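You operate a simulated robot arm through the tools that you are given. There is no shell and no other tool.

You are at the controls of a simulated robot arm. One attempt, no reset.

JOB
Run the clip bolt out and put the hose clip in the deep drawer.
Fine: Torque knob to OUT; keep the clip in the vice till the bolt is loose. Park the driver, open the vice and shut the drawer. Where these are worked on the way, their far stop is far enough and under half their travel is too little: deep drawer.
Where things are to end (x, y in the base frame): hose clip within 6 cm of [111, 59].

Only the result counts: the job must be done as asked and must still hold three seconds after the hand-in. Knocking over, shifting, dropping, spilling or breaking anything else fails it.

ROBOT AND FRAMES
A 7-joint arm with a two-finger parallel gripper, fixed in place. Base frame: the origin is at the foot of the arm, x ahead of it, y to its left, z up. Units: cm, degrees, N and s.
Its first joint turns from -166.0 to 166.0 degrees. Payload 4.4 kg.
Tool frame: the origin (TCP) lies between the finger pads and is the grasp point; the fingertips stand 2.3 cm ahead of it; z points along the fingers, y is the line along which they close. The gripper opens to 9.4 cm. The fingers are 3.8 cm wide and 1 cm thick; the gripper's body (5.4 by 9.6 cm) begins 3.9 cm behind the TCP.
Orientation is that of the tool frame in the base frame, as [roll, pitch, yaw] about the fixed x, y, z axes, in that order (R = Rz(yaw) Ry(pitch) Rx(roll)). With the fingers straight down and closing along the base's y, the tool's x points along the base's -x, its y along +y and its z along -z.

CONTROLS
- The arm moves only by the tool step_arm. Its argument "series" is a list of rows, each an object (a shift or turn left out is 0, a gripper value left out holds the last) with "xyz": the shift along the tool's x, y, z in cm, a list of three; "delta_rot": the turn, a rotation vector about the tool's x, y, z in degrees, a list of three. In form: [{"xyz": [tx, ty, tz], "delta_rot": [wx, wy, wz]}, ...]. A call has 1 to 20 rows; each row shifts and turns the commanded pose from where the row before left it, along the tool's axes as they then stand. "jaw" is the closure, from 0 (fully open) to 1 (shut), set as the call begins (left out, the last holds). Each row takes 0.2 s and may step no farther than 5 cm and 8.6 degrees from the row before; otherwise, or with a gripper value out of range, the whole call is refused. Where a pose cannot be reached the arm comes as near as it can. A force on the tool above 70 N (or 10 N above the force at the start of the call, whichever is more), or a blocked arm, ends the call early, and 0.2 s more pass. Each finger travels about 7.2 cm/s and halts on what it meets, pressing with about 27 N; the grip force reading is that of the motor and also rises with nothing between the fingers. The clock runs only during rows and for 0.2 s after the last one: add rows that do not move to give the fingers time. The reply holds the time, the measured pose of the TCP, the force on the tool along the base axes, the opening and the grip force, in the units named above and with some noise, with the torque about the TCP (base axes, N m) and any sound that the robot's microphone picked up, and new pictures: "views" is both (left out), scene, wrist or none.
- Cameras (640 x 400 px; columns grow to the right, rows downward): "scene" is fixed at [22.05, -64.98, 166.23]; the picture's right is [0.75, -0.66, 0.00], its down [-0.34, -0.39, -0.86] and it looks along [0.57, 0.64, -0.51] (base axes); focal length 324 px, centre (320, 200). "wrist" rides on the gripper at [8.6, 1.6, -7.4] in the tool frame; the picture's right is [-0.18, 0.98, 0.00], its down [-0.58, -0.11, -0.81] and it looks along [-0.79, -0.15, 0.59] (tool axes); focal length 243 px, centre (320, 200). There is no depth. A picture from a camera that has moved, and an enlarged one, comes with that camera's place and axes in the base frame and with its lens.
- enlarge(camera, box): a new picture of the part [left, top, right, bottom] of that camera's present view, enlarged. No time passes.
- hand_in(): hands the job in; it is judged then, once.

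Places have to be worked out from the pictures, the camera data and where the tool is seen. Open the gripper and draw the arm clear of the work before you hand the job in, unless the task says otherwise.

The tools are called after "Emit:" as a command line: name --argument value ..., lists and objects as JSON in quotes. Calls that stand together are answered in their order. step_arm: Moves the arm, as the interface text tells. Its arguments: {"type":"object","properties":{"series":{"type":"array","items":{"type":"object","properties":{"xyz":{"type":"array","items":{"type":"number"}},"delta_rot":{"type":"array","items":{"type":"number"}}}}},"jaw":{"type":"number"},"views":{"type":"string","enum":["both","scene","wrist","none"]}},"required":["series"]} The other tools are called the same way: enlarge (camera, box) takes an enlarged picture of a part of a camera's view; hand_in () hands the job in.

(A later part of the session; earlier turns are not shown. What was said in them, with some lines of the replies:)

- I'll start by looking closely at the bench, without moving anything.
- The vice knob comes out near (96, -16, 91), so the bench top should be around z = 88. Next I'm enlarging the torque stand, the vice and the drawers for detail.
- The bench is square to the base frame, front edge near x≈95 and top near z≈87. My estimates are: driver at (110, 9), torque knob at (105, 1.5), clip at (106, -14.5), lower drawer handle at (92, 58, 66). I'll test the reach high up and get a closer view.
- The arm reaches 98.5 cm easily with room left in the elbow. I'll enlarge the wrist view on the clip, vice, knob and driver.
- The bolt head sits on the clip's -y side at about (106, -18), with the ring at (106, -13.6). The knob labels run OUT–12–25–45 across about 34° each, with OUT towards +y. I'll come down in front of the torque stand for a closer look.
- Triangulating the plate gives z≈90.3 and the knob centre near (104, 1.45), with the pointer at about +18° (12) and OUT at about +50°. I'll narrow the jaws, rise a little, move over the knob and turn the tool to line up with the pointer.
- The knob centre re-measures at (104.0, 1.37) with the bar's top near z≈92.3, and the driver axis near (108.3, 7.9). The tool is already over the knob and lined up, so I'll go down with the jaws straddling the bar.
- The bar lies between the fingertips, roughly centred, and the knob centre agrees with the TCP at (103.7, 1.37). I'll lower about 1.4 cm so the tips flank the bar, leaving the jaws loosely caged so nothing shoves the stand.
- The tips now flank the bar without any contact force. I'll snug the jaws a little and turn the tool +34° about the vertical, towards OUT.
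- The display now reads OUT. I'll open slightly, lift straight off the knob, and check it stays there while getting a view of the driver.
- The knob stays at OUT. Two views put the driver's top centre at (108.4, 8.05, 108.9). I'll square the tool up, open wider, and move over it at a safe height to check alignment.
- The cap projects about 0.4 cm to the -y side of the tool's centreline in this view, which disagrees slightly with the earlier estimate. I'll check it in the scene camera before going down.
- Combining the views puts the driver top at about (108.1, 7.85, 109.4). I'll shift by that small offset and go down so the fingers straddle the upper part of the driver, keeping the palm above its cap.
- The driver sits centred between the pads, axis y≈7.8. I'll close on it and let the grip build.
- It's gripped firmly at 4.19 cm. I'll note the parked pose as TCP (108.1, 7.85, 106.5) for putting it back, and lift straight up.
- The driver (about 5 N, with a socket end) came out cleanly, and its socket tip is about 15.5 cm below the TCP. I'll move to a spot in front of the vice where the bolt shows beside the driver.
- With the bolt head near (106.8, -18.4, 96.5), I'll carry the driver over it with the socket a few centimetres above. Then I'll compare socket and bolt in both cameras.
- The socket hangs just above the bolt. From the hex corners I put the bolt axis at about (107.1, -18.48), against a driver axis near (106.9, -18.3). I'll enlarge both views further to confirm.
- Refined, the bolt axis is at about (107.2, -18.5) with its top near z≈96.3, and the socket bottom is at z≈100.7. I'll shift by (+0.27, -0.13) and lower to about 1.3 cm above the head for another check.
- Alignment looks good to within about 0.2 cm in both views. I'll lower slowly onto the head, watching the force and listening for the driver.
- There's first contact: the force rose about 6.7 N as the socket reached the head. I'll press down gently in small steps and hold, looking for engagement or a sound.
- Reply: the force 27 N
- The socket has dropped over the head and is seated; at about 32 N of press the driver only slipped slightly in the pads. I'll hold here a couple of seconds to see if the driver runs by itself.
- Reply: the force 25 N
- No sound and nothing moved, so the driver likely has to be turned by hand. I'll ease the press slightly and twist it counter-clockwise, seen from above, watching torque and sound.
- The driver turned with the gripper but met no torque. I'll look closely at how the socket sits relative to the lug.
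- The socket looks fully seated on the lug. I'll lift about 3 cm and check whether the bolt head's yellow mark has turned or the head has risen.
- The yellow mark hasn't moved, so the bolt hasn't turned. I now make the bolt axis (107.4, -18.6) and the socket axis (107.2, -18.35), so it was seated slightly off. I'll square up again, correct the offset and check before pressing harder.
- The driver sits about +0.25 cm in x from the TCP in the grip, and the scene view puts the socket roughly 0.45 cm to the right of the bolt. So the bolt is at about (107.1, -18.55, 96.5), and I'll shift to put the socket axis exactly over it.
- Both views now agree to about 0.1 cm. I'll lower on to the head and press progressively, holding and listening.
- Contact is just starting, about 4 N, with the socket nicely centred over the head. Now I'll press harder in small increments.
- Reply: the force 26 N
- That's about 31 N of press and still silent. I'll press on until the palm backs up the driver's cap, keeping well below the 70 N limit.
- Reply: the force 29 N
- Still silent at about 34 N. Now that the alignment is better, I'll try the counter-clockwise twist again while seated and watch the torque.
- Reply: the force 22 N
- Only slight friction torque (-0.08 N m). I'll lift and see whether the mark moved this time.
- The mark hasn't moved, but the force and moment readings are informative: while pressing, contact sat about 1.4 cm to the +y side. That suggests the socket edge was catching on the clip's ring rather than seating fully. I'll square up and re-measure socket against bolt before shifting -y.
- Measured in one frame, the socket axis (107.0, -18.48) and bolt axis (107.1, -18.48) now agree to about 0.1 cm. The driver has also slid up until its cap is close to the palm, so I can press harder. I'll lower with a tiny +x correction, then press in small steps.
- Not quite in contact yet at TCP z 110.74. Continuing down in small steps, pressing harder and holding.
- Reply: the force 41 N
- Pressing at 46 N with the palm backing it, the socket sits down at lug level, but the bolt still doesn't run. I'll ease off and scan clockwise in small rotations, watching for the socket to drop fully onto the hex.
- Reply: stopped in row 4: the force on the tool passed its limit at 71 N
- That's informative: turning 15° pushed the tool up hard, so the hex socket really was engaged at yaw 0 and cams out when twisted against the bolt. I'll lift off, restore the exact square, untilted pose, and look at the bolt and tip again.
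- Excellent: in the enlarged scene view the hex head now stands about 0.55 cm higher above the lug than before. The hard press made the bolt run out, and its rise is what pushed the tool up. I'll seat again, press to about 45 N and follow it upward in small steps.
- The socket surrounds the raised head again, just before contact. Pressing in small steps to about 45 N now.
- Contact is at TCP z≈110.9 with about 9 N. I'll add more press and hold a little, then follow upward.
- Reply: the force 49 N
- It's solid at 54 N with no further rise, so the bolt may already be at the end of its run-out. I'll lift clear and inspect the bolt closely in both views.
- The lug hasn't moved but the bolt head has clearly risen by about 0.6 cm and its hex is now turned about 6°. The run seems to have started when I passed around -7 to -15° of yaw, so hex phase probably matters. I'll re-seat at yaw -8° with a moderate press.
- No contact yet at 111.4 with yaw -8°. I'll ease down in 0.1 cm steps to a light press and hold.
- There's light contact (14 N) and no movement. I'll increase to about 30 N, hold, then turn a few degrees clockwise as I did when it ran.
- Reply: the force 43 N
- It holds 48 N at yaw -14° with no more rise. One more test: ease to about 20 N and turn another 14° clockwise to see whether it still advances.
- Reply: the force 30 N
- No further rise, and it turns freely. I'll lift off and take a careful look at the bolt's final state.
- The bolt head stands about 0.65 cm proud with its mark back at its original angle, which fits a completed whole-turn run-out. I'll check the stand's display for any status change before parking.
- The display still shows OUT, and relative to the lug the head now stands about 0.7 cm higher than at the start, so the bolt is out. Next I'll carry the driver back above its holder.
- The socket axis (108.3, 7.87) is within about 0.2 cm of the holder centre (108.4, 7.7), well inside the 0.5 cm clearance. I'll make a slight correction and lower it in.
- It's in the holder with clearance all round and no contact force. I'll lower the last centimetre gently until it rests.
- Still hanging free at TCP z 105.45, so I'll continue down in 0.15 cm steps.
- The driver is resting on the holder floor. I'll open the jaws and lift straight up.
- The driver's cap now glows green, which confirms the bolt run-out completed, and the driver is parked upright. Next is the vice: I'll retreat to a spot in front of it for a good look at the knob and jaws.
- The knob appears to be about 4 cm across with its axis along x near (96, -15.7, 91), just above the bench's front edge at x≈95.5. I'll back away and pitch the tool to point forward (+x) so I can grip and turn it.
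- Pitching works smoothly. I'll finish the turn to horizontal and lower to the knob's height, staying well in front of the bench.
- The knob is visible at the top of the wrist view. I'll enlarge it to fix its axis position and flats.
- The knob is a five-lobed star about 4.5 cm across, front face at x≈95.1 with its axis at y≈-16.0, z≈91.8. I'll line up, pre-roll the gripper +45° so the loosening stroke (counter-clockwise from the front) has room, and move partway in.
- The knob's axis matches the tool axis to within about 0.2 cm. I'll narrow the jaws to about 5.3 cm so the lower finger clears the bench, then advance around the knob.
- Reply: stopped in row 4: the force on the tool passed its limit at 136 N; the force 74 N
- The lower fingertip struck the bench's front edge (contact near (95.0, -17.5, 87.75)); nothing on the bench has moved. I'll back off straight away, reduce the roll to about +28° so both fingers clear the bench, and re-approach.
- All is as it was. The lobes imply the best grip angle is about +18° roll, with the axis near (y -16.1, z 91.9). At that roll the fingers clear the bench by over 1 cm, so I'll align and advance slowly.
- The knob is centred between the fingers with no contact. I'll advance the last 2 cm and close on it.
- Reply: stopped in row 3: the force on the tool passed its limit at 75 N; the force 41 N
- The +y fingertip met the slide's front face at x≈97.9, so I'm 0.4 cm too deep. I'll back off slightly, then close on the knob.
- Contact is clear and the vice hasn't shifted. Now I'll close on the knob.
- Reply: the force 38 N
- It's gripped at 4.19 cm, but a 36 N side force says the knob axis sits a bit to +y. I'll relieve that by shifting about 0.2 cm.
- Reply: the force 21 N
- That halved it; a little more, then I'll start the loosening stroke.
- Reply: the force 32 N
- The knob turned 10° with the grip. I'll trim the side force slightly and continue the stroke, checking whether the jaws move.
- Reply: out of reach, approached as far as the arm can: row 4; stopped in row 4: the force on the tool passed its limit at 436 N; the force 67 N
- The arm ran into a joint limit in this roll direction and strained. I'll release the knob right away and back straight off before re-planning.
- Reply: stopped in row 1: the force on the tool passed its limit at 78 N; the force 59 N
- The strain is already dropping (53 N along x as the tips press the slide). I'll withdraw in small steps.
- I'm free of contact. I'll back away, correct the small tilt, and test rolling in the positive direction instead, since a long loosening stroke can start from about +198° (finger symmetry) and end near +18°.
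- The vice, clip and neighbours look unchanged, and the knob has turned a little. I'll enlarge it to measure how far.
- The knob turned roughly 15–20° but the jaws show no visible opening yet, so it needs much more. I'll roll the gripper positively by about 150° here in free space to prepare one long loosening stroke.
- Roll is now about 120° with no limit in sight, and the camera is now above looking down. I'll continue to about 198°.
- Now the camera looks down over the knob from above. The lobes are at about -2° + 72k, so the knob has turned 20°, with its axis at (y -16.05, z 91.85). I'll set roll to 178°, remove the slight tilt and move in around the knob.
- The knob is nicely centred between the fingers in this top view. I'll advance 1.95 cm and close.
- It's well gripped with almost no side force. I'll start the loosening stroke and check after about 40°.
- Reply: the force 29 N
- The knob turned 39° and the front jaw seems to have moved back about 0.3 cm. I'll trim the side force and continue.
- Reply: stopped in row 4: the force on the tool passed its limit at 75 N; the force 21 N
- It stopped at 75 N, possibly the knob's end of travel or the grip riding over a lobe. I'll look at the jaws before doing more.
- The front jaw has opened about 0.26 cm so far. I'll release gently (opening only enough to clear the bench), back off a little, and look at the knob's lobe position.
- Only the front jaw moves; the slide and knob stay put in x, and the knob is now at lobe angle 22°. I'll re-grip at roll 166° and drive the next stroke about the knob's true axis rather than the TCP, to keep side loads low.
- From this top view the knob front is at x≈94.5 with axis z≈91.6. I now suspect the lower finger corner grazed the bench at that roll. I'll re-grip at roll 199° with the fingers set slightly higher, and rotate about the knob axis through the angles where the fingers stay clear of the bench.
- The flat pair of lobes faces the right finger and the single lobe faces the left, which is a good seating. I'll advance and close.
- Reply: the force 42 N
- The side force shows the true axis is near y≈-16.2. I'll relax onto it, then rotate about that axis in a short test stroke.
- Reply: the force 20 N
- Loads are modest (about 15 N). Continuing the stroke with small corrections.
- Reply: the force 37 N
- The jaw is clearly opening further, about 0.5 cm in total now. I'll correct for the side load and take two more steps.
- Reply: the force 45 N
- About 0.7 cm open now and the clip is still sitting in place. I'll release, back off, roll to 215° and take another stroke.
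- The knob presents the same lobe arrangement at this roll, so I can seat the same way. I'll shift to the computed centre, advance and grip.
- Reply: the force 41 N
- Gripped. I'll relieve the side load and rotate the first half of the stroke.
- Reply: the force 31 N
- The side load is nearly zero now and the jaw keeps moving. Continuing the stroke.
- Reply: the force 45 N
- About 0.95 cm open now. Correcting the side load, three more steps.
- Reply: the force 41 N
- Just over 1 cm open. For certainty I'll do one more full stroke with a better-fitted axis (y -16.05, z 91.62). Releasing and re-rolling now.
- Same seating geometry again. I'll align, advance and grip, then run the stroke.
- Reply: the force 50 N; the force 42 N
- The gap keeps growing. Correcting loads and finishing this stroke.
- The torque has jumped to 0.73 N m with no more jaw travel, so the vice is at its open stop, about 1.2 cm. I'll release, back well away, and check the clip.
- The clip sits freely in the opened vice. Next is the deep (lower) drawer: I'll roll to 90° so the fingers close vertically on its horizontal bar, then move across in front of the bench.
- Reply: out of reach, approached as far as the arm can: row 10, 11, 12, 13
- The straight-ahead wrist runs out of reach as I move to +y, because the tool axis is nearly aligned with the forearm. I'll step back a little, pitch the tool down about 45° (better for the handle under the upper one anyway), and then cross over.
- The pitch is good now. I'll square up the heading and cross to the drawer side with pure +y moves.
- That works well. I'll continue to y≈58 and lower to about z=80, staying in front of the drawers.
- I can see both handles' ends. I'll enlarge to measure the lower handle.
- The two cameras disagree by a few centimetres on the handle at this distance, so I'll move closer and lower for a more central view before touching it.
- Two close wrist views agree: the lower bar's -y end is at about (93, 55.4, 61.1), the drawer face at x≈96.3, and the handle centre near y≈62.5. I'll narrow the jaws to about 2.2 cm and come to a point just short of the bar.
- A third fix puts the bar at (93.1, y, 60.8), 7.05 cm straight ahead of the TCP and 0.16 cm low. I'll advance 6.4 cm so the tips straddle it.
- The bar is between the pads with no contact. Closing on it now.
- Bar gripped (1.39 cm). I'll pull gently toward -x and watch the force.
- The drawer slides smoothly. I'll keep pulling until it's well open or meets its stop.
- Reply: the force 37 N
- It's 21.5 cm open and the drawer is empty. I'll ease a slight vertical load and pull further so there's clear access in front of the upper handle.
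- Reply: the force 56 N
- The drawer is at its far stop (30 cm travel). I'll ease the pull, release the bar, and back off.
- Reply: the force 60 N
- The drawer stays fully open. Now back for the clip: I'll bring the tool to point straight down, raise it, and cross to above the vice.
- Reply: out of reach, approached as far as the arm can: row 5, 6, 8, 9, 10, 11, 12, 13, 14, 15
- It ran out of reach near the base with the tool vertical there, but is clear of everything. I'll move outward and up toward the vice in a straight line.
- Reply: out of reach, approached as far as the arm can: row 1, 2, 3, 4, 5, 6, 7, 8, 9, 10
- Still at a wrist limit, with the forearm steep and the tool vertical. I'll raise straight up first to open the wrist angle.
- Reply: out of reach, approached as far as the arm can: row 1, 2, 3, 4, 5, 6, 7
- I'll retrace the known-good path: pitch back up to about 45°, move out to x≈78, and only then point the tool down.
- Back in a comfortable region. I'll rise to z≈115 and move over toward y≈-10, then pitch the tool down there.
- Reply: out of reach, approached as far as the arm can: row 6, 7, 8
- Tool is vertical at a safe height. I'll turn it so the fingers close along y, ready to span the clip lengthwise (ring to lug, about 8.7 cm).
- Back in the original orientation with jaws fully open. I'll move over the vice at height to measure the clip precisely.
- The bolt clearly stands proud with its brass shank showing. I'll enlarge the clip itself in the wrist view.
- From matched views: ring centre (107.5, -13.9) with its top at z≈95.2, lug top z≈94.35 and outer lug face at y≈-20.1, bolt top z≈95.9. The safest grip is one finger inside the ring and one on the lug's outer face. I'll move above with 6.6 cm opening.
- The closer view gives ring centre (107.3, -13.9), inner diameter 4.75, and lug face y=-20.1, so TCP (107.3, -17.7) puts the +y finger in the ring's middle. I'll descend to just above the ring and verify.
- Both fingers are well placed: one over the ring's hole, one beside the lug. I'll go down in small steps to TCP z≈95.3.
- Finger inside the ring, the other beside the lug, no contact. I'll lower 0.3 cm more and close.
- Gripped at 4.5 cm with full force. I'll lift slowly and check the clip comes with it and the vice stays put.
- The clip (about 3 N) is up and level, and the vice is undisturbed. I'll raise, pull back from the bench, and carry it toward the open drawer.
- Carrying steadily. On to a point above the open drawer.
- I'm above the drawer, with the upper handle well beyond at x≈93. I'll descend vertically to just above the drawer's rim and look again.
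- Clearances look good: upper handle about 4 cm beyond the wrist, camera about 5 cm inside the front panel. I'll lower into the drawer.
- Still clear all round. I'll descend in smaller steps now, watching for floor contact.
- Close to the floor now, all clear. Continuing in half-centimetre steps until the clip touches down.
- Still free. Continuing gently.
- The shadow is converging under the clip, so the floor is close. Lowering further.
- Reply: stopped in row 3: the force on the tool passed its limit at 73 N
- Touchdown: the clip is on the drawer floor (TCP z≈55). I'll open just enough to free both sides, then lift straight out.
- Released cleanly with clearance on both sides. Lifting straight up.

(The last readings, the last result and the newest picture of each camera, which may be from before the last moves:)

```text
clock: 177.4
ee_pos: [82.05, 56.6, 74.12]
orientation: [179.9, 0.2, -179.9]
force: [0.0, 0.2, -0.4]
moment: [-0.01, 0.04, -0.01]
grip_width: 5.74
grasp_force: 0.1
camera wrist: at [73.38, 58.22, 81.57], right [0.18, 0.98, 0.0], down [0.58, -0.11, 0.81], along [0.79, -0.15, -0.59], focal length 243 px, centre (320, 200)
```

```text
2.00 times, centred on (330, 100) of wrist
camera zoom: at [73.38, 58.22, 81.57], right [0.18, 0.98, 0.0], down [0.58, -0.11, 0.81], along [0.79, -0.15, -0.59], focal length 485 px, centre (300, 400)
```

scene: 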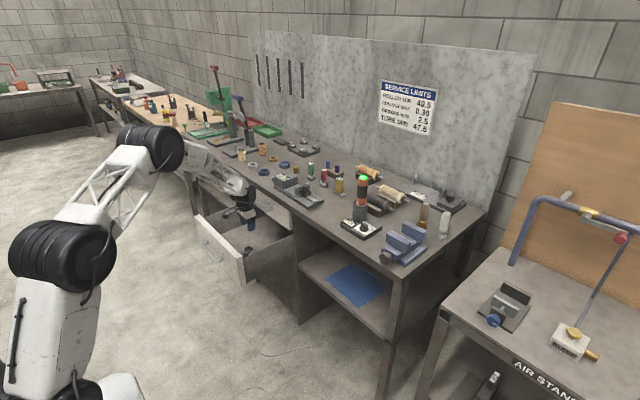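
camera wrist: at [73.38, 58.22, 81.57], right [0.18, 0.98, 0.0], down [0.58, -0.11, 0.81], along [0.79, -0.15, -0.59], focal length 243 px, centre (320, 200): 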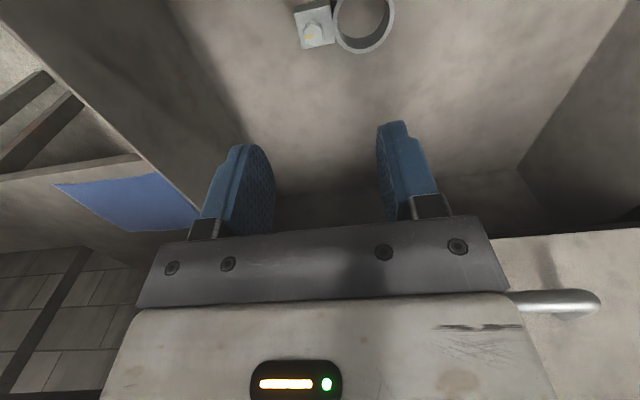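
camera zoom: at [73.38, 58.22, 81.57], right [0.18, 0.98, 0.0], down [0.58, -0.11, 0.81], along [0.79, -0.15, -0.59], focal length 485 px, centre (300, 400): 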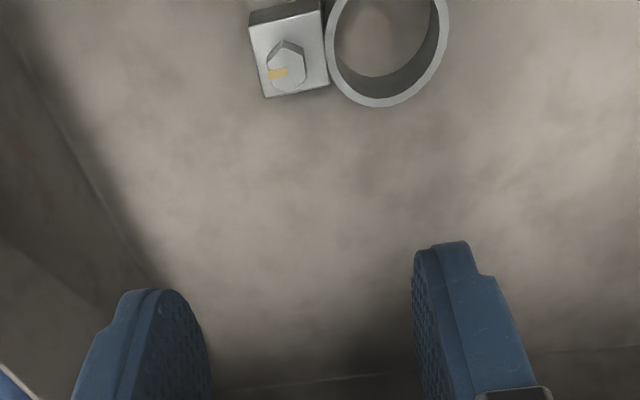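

The clip rests in the drawer at about (82.3, 58.6), which becomes about (112.4, 58.6) when shut, comfortably inside the target. To close it I'll raise clear, shut the fingers and pitch the tool 45° forward, so the fingertips can push the drawer face with the wrist well behind.

Emit:
step_arm --series '[{"xyz": [0, 0, -4.5]}, {"xyz": [0, 0, -4.5]}, {"xyz": [0, 0, -4.5]}, {"xyz": [0, 0, -4.5]}, {"delta_rot": [0, -7.5, 0]}, {"delta_rot": [0, -7.5, 0]}, {"delta_rot": [0, -7.5, 0]}, {"delta_rot": [0, -7.5, 0]}, {"delta_rot": [0, -7.5, 0]}, {"delta_rot": [0, -7.5, 0]}, {"xyz": [0, 0, 0]}]' --jaw 1.0 --views "scene"

```text
clock: 179.8
ee_pos: [82.08, 56.65, 92.24]
orientation: [179.9, 45.2, 180.0]
force: [0.8, -0.2, -0.5]
moment: [0.04, 0.05, -0.02]
grip_width: 0.0
grasp_force: 27.3
```

scene: 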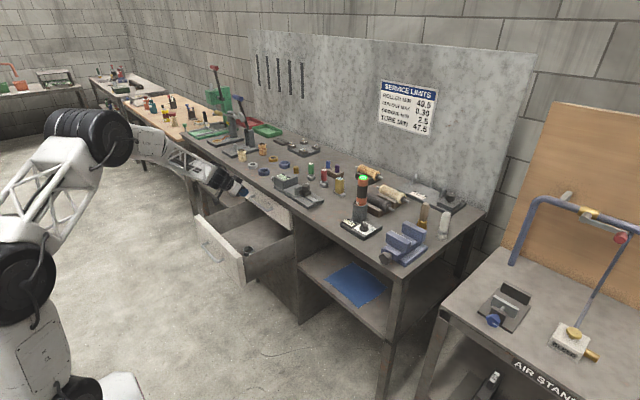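

The 45° pitch is reached without trouble. Now I'll move back in front of the drawer face, then lower.

Emit:
step_arm --series '[{"xyz": [3.29, 0.6, -3.31]}, {"xyz": [3.29, 0.6, -3.31]}, {"xyz": [3.29, 0.6, -3.31]}, {"xyz": [3.29, 0.6, -3.31]}, {"xyz": [3.29, 0.6, -3.31]}, {"xyz": [3.29, 0.6, -3.31]}, {"xyz": [0, 0, 0]}]' --jaw 1.0 --views "scene"

```text
clock: 181.4
ee_pos: [53.92, 60.15, 92.05]
orientation: [179.9, 45.1, 179.9]
force: [0.6, 0.9, -0.1]
moment: [0.04, 0.01, 0.01]
grip_width: 0.0
grasp_force: 27.1
```

scene: 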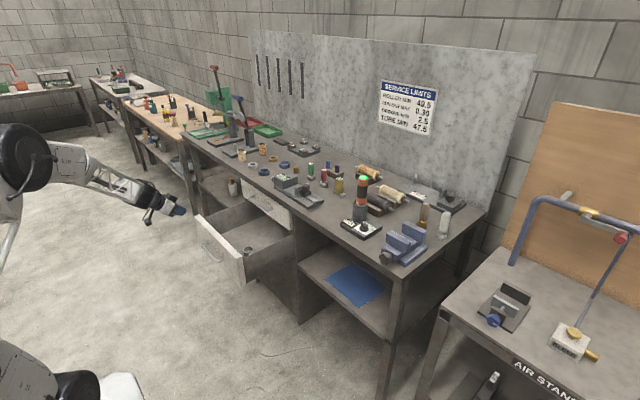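

Reached. I'll lower to about z≈67, in front of the drawer face and above its handle bar.

Emit:
step_arm --series '[{"xyz": [3.4, 0, 3.38]}, {"xyz": [3.4, 0, 3.38]}, {"xyz": [3.4, 0, 3.38]}, {"xyz": [3.4, 0, 3.38]}, {"xyz": [3.4, 0, 3.38]}, {"xyz": [0.7, 0, 0.7]}, {"xyz": [0, 0, 0]}]' --jaw 1.0 --views "both"

Emit:
enlarge --camera "scene" --box '[150, 170, 290, 290]'

Emit:
enlarge --camera "wrist" --box '[200, 0, 440, 200]'

```text
clock: 183.0
ee_pos: [53.93, 60.31, 67.08]
orientation: [179.9, 45.2, 179.8]
force: [-0.8, 0.6, 0.5]
moment: [0.02, 0.0, -0.02]
grip_width: 0.0
grasp_force: 27.4
camera wrist: at [42.62, 61.9, 66.24], right [0.13, 0.98, 0.13], down [-0.16, -0.11, 0.98], along [0.98, -0.15, 0.14], focal length 243 px, centre (320, 200)
```

scene: 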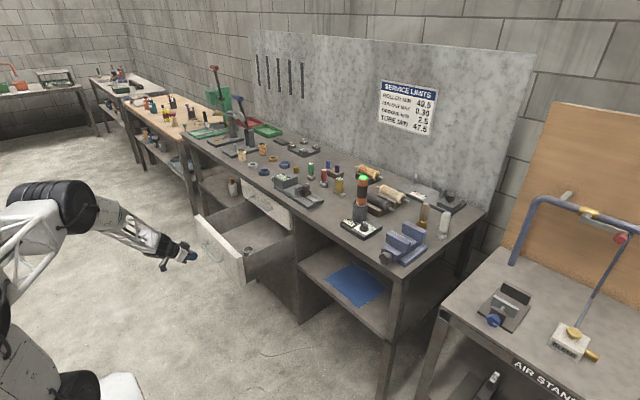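
wrist: 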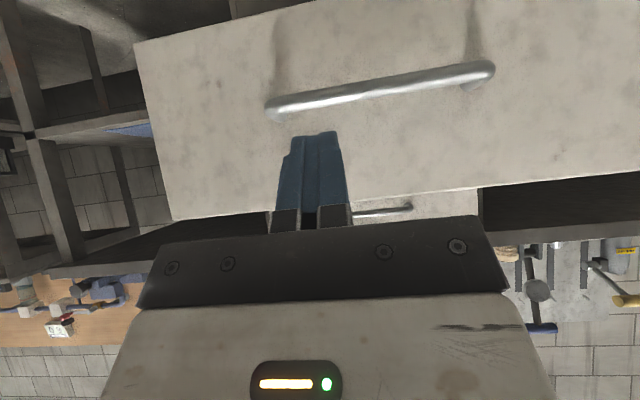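

```text
3.33 times, centred on (220, 230) of scene
camera zoom: at [22.05, -64.98, 166.23], right [0.75, -0.66, 0.0], down [-0.34, -0.39, -0.86], along [0.57, 0.64, -0.51], focal length 1079 px, centre (653, 100)
```

zoom: 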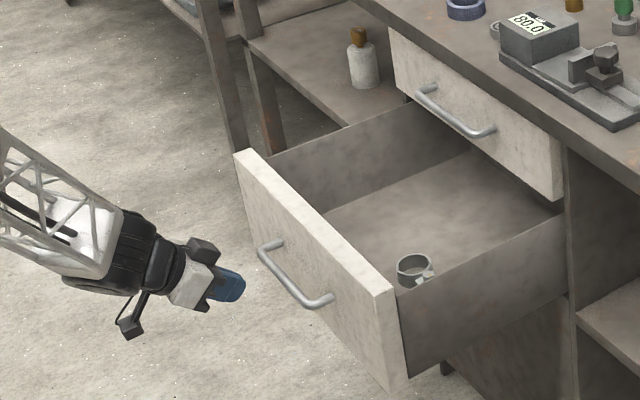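

```text
2.00 times, centred on (320, 100) of wrist
camera zoom: at [42.62, 61.9, 66.24], right [0.13, 0.98, 0.13], down [-0.16, -0.11, 0.98], along [0.98, -0.15, 0.14], focal length 485 px, centre (320, 400)
```

zoom: 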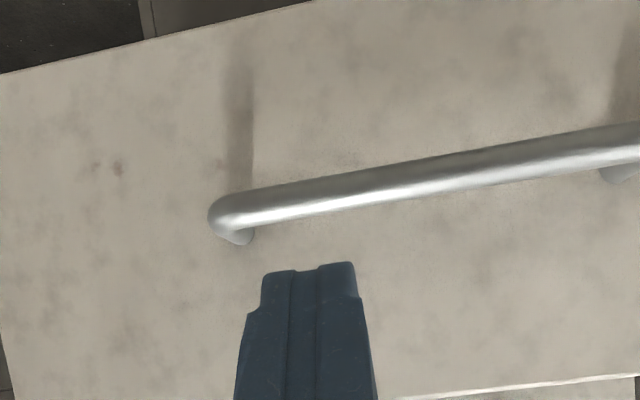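

The camera sees the drawer face squarely: bar at z≈61.2, panel top at z≈70.2, so pushing at z≈66–67 is right between them. I'll approach the panel.

Emit:
step_arm --series '[{"xyz": [-1.41, 0, 1.42]}, {"xyz": [-1.41, 0, 1.42]}, {"xyz": [-1.41, 0, 1.42]}, {"xyz": [-1.41, 0, 1.42]}, {"xyz": [-0.7, 0, 0.71]}, {"xyz": [-0.35, 0, 0.35]}, {"xyz": [0, 0, 0]}]' --jaw 1.0 --views "wrist"

Emit:
enlarge --camera "scene" --box '[170, 170, 290, 290]'

```text
clock: 184.6
ee_pos: [63.44, 60.15, 67.15]
orientation: [179.8, 45.0, 179.9]
force: [0.1, 0.5, 0.4]
moment: [-0.03, 0.01, -0.02]
grip_width: 0.0
grasp_force: 27.0
camera wrist: at [52.12, 61.81, 66.25], right [0.13, 0.98, 0.13], down [-0.16, -0.11, 0.98], along [0.98, -0.15, 0.14], focal length 243 px, centre (320, 200)
```

wrist: 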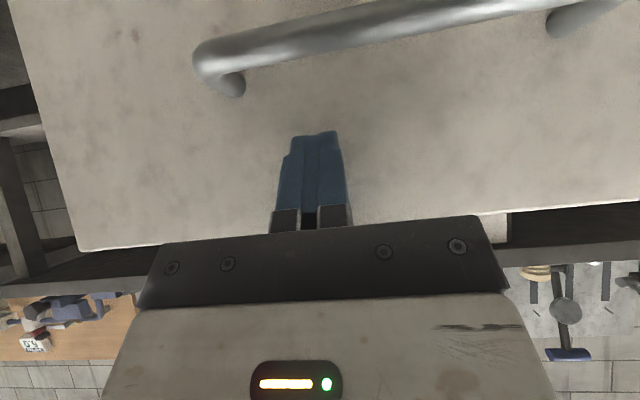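

```text
3.33 times, centred on (230, 230) of scene
camera zoom: at [22.05, -64.98, 166.23], right [0.75, -0.66, 0.0], down [-0.34, -0.39, -0.86], along [0.57, 0.64, -0.51], focal length 1079 px, centre (620, 100)
```

zoom: 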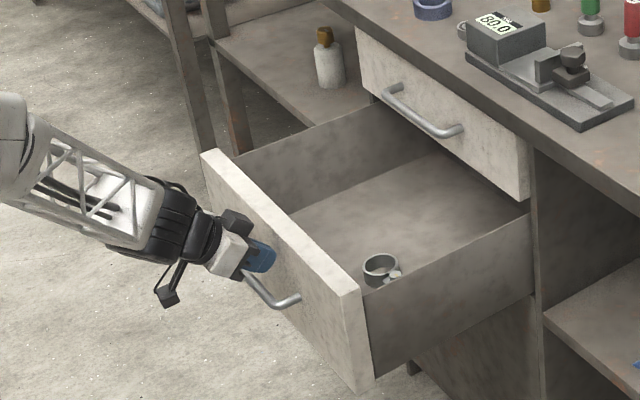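

About to touch the panel. I'll make contact gently and start pushing.

Emit:
step_arm --series '[{"xyz": [-0.35, 0, 0.355]}, {"xyz": [-0.35, 0, 0.355]}, {"xyz": [-0.7, 0, 0.71]}, {"xyz": [-0.7, 0, 0.71]}, {"xyz": [-0.7, 0, 0.71]}, {"xyz": [-1.06, 0, 1.065]}, {"xyz": [-1.06, 0, 1.065]}, {"xyz": [-1.06, 0, 1.065]}, {"xyz": [0, 0, 0]}]' --jaw 1.0 --views "none"

Emit:
enlarge --camera "scene" --box '[170, 170, 290, 290]'

```text
clock: 186.6
ee_pos: [72.03, 60.14, 67.24]
orientation: [179.9, 45.2, 179.9]
force: [0.1, 0.6, 0.1]
moment: [-0.03, -0.04, -0.02]
grip_width: 0.01
grasp_force: 26.5
```

```text
3.33 times, centred on (230, 230) of scene
camera zoom: at [22.05, -64.98, 166.23], right [0.75, -0.66, 0.0], down [-0.34, -0.39, -0.86], along [0.57, 0.64, -0.51], focal length 1079 px, centre (620, 100)
```

zoom: 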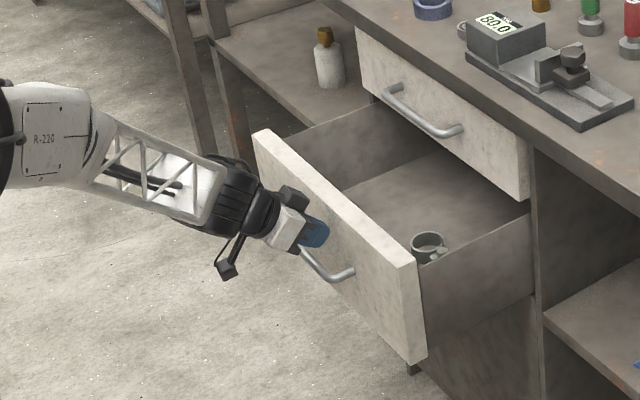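

The drawer and clip move in together smoothly. Continuing.

Emit:
step_arm --series '[{"xyz": [-0.7, 0, 0.71]}, {"xyz": [-1.06, 0, 1.065]}, {"xyz": [-1.06, 0, 1.065]}, {"xyz": [-1.06, 0, 1.065]}, {"xyz": [-1.06, 0, 1.065]}, {"xyz": [-1.06, 0, 1.065]}, {"xyz": [-1.06, 0, 1.065]}, {"xyz": [-1.06, 0, 1.065]}, {"xyz": [-1.06, 0, 1.065]}, {"xyz": [-0.7, 0, 0.71]}, {"xyz": [0, 0, 0]}]' --jaw 1.0 --views "scene"

Emit:
enlarge --camera "scene" --box '[190, 170, 310, 290]'

```text
clock: 189.0
ee_pos: [85.97, 60.16, 67.18]
orientation: [179.9, 45.1, 179.9]
force: [0.5, 0.7, -0.1]
moment: [0.0, 0.01, -0.01]
grip_width: 0.0
grasp_force: 26.8
```

scene: 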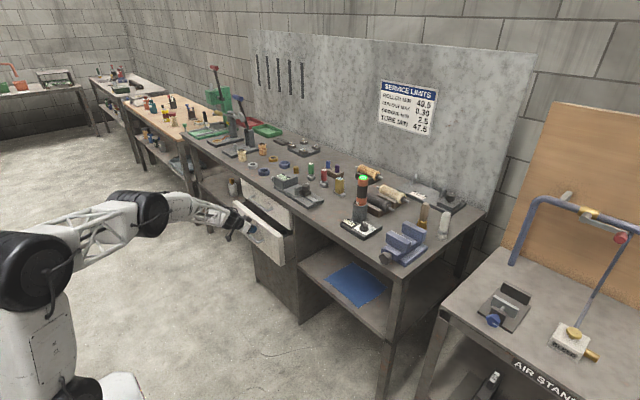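

```text
3.33 times, centred on (250, 230) of scene
camera zoom: at [22.05, -64.98, 166.23], right [0.75, -0.66, 0.0], down [-0.34, -0.39, -0.86], along [0.57, 0.64, -0.51], focal length 1079 px, centre (553, 100)
```

zoom: 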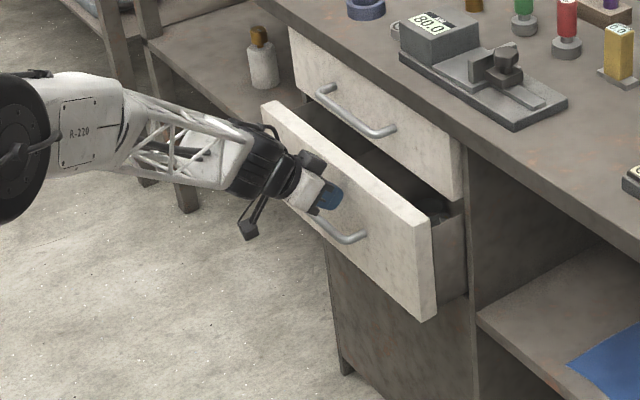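

Nearly shut. I'll finish slowly, watching for the closing stop.

Emit:
step_arm --series '[{"xyz": [-0.7, 0, 0.71]}, {"xyz": [-0.7, 0, 0.71]}, {"xyz": [-0.7, 0, 0.71]}, {"xyz": [-0.7, 0, 0.71]}, {"xyz": [-0.7, 0, 0.71]}, {"xyz": [-0.5, 0, 0.5]}, {"xyz": [0, 0, 0]}]' --jaw 1.0 --views "none"

Emit:
enlarge --camera "scene" --box '[200, 170, 310, 270]'

```text
clock: 190.6
ee_pos: [91.73, 60.18, 67.31]
orientation: [180.0, 45.1, 179.9]
force: [0.4, 0.3, -0.5]
moment: [0.03, 0.0, 0.03]
grip_width: 0.01
grasp_force: 26.6
```

```text
4.00 times, centred on (255, 220) of scene
camera zoom: at [22.05, -64.98, 166.23], right [0.75, -0.66, 0.0], down [-0.34, -0.39, -0.86], along [0.57, 0.64, -0.51], focal length 1295 px, centre (580, 120)
```

zoom: 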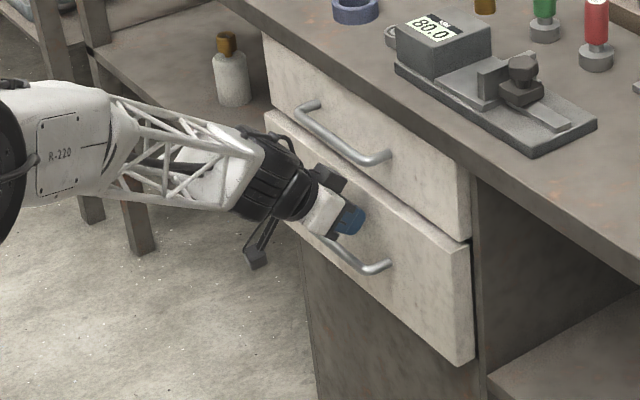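

Almost flush. Pushing the last bit in 0.4 cm steps until it stops.

Emit:
step_arm --series '[{"xyz": [-0.28, 0, 0.284]}, {"xyz": [-0.28, 0, 0.284]}, {"xyz": [-0.28, 0, 0.284]}, {"xyz": [-0.28, 0, 0.284]}, {"xyz": [0, 0, 0]}]' --jaw 1.0 --views "none"

Emit:
enlarge --camera "scene" --box '[230, 180, 310, 270]'

```text
clock: 191.8
ee_pos: [93.24, 60.2, 67.13]
orientation: [179.9, 45.2, 179.9]
force: [-10.9, -2.7, 2.8]
moment: [0.09, -0.05, -0.09]
grip_width: 0.01
grasp_force: 26.8
```

```text
4.44 times, centred on (270, 225) of scene
camera zoom: at [22.05, -64.98, 166.23], right [0.75, -0.66, 0.0], down [-0.34, -0.39, -0.86], along [0.57, 0.64, -0.51], focal length 1439 px, centre (542, 89)
```

zoom: 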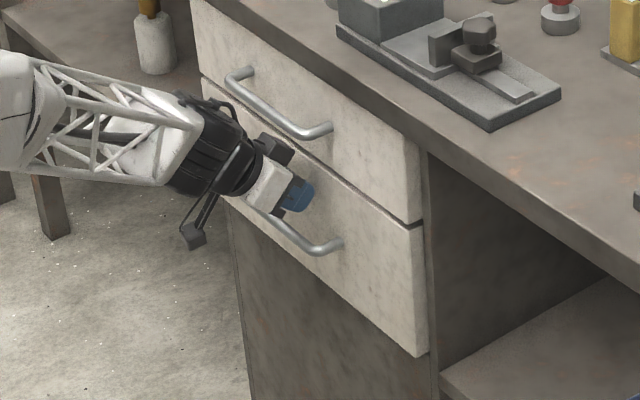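

It's meeting the stop (11 N) and looks flush with the upper drawer. One small extra push to be sure it's fully home.

Emit:
step_arm --series '[{"xyz": [-0.14, 0, 0.142]}, {"xyz": [-0.07, 0, 0.07]}, {"xyz": [0, 0, 0]}]' --jaw 1.0 --views "none"

Emit:
step_arm --series '[{"xyz": [0.35, 0, -0.355]}, {"xyz": [1.06, 0, -1.065]}, {"xyz": [2.1, 0, -2.13]}, {"xyz": [2.8, 0, -2.84]}, {"xyz": [2.8, 0, -2.84]}, {"xyz": [2.8, 0, -2.84]}, {"xyz": [0, 0, 0]}]' --jaw 0.5 --views "both"

Emit:
enlarge --camera "scene" --box '[220, 170, 320, 280]'

```text
clock: 192.3
ee_pos: [93.22, 60.38, 66.96]
orientation: [179.9, 45.0, 179.9]
force: [-21.2, -1.8, 8.5]
moment: [0.01, -0.19, -0.04]
grip_width: 0.0
grasp_force: 26.9
stopped in row 2: the force on the tool passed its limit at 82 N (the readings are from after the stop); the commanded pose is now the measured one
```

```text
clock: 193.9
ee_pos: [76.37, 60.34, 67.14]
orientation: [-180.0, 44.9, 179.9]
force: [0.1, 0.1, -0.3]
moment: [-0.03, -0.01, -0.05]
grip_width: 4.72
grasp_force: 0.1
camera wrist: at [64.97, 61.87, 66.19], right [0.13, 0.98, 0.13], down [-0.16, -0.11, 0.98], along [0.98, -0.15, 0.14], focal length 243 px, centre (320, 200)
```

scene: 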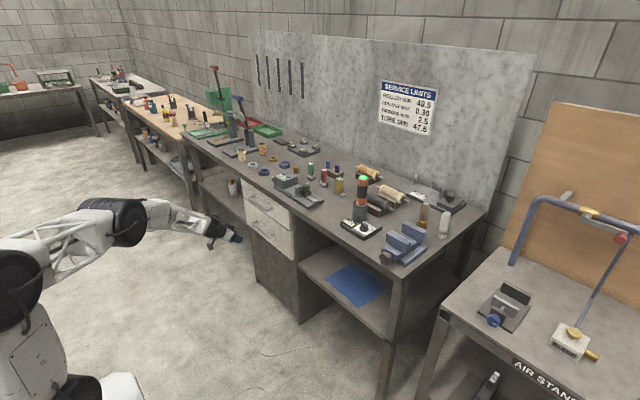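
wrist: 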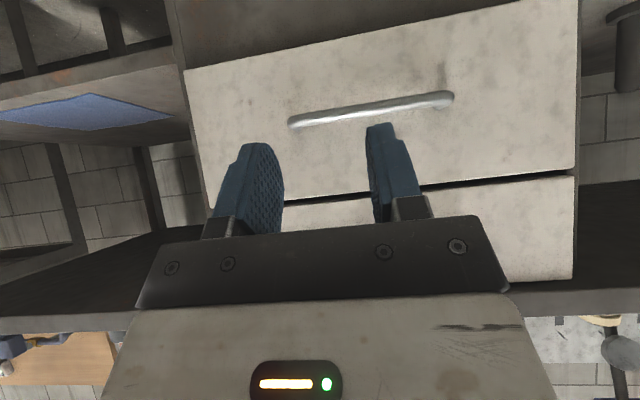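

```text
3.64 times, centred on (270, 225) of scene
camera zoom: at [22.05, -64.98, 166.23], right [0.75, -0.66, 0.0], down [-0.34, -0.39, -0.86], along [0.57, 0.64, -0.51], focal length 1178 px, centre (502, 109)
```

zoom: 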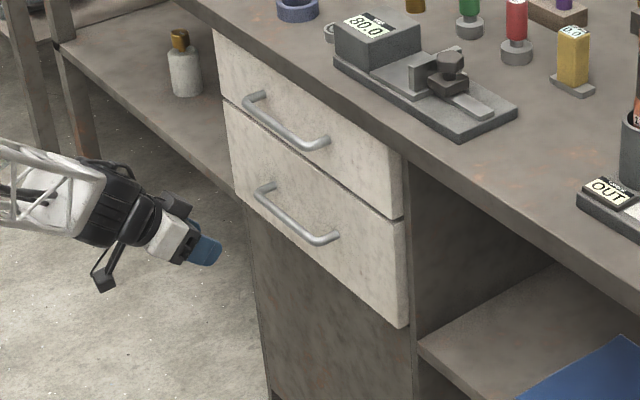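

The deep drawer is shut flush with the one above. I'll withdraw the arm a bit further and check the whole bench against the start.

Emit:
step_arm --series '[{"xyz": [0, 0, -4]}, {"xyz": [0, 0, -4]}, {"xyz": [0, 0, -4]}, {"xyz": [0, 0, 0]}, {"xyz": [0, 0, 0]}]' --jaw 0.3 --views "scene"

Emit:
enlarge --camera "scene" --box '[320, 150, 480, 280]'

Emit:
enlarge --camera "scene" --box '[220, 130, 380, 260]'

Emit:
enlarge --camera "scene" --box '[375, 205, 435, 275]'

```text
clock: 195.1
ee_pos: [67.71, 60.36, 75.58]
orientation: [180.0, 45.0, -180.0]
force: [0.4, -0.4, -0.1]
moment: [0.03, 0.05, 0.02]
grip_width: 6.57
grasp_force: 0.0
```

scene: 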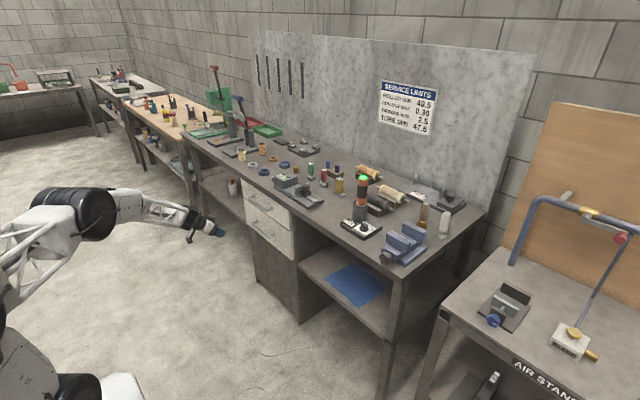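

```text
3.08 times, centred on (400, 215) of scene
camera zoom: at [22.05, -64.98, 166.23], right [0.75, -0.66, 0.0], down [-0.34, -0.39, -0.86], along [0.57, 0.64, -0.51], focal length 996 px, centre (74, 154)
```

zoom: 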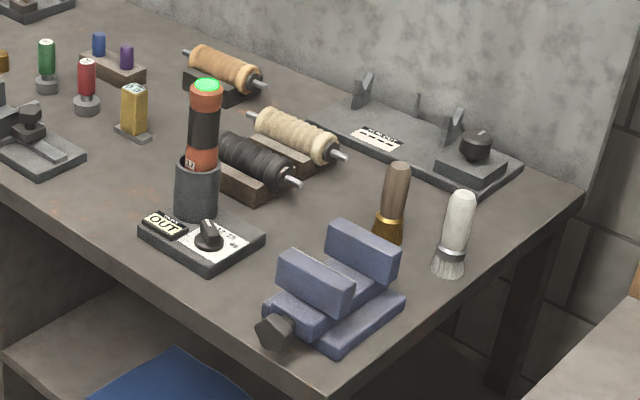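

```text
3.08 times, centred on (300, 195) of scene
camera zoom: at [22.05, -64.98, 166.23], right [0.75, -0.66, 0.0], down [-0.34, -0.39, -0.86], along [0.57, 0.64, -0.51], focal length 996 px, centre (382, 215)
```

zoom: 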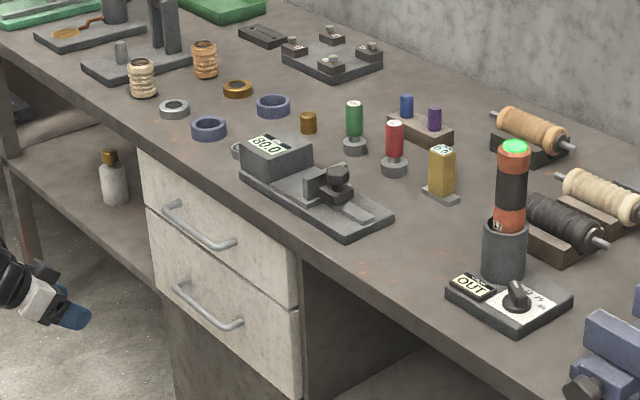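

```text
5.71 times, centred on (405, 240) of scene
camera zoom: at [22.05, -64.98, 166.23], right [0.75, -0.66, 0.0], down [-0.34, -0.39, -0.86], along [0.57, 0.64, -0.51], focal length 1850 px, centre (-166, -29)
```

zoom: 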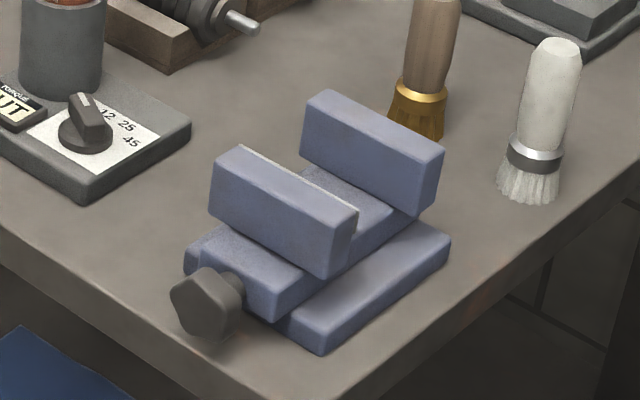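

Everything matches the start apart from the intended changes: driver parked with green light, knob at OUT, vice open and empty, drawer shut flush. I'll open the gripper fully and draw the arm well clear before handing in.

Emit:
step_arm --series '[{"xyz": [0, 0, -4]}, {"xyz": [-3, 0, -3]}, {"xyz": [-3, 0, -3]}, {"xyz": [-3, 0, -3]}, {"xyz": [-3, 0, -3]}, {"xyz": [0, 0, 0]}, {"xyz": [0, 0, 0]}]' --jaw 0.0 --views "both"

Emit:
enlarge --camera "scene" --box '[220, 170, 320, 280]'

```text
clock: 196.7
ee_pos: [65.06, 60.31, 95.4]
orientation: [-180.0, 45.1, 179.9]
force: [0.3, 0.2, 0.3]
moment: [0.03, -0.01, -0.01]
grip_width: 9.38
grasp_force: 0.1
camera wrist: at [53.6, 61.91, 94.48], right [0.13, 0.98, 0.13], down [-0.16, -0.11, 0.98], along [0.98, -0.15, 0.14], focal length 243 px, centre (320, 200)
```

scene: 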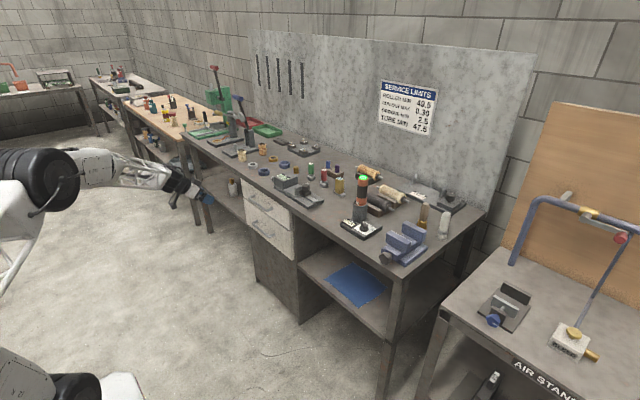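
wrist: 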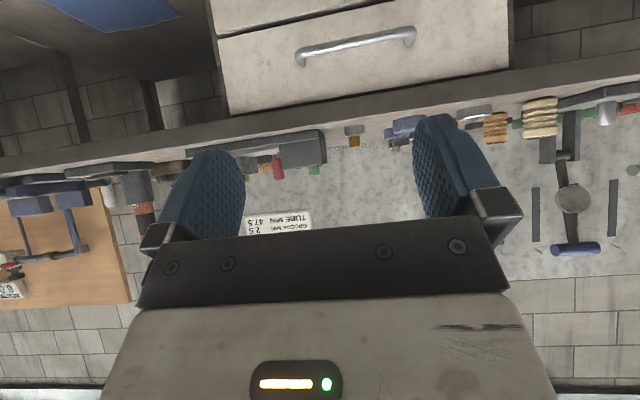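

```text
3.64 times, centred on (270, 225) of scene
camera zoom: at [22.05, -64.98, 166.23], right [0.75, -0.66, 0.0], down [-0.34, -0.39, -0.86], along [0.57, 0.64, -0.51], focal length 1178 px, centre (502, 109)
```

zoom: 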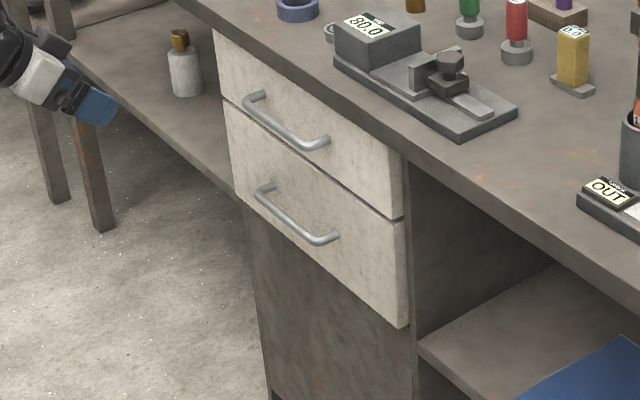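

Final check: arm clear with the gripper open, drawer shut flush with the clip inside, vice open at its stop and empty. The driver is parked showing green, and the torque knob reads OUT. Handing in.

Emit:
hand_in

```text
The job is handed in.
```

The job is handed in. The clip bolt is run out and the hose clip is in the shut deep drawer. I haven't seen the verdict.

- **Bolt:** The torque knob is at OUT and the stand's display reads OUT. The bolt head stands about 0.65 cm higher than at the start, and the driver's cap turned green after the run. The clip stayed clamped until then.
- **Driver:** It is back upright in its holder.
- **Vice:** It is open by about 1.3–1.5 cm and empty. I took the sharp rise in torque on the knob as its end stop, but I didn't confirm that with another turn.
- **Clip and drawer:** I pulled the drawer to its far stop (30 cm), set the clip on its floor, and pushed the drawer shut until it was flush with the one above. I estimate the clip ended near (112.5, 59), within about 2.5 cm of the [111, 59] target.

**Hard contacts:** The robot went over its force limit several times:
- A fingertip hit the bench edge at 136 N.
- The arm strained to 436 N while gripping the vice knob, when it ran into a joint limit.
- Several smaller stops, between 71 and 82 N, happened on the bolt, the vice and the drawer.

After each of these I checked the pictures, and nothing else on the bench appeared to have moved. The arm is drawn clear with the gripper open.
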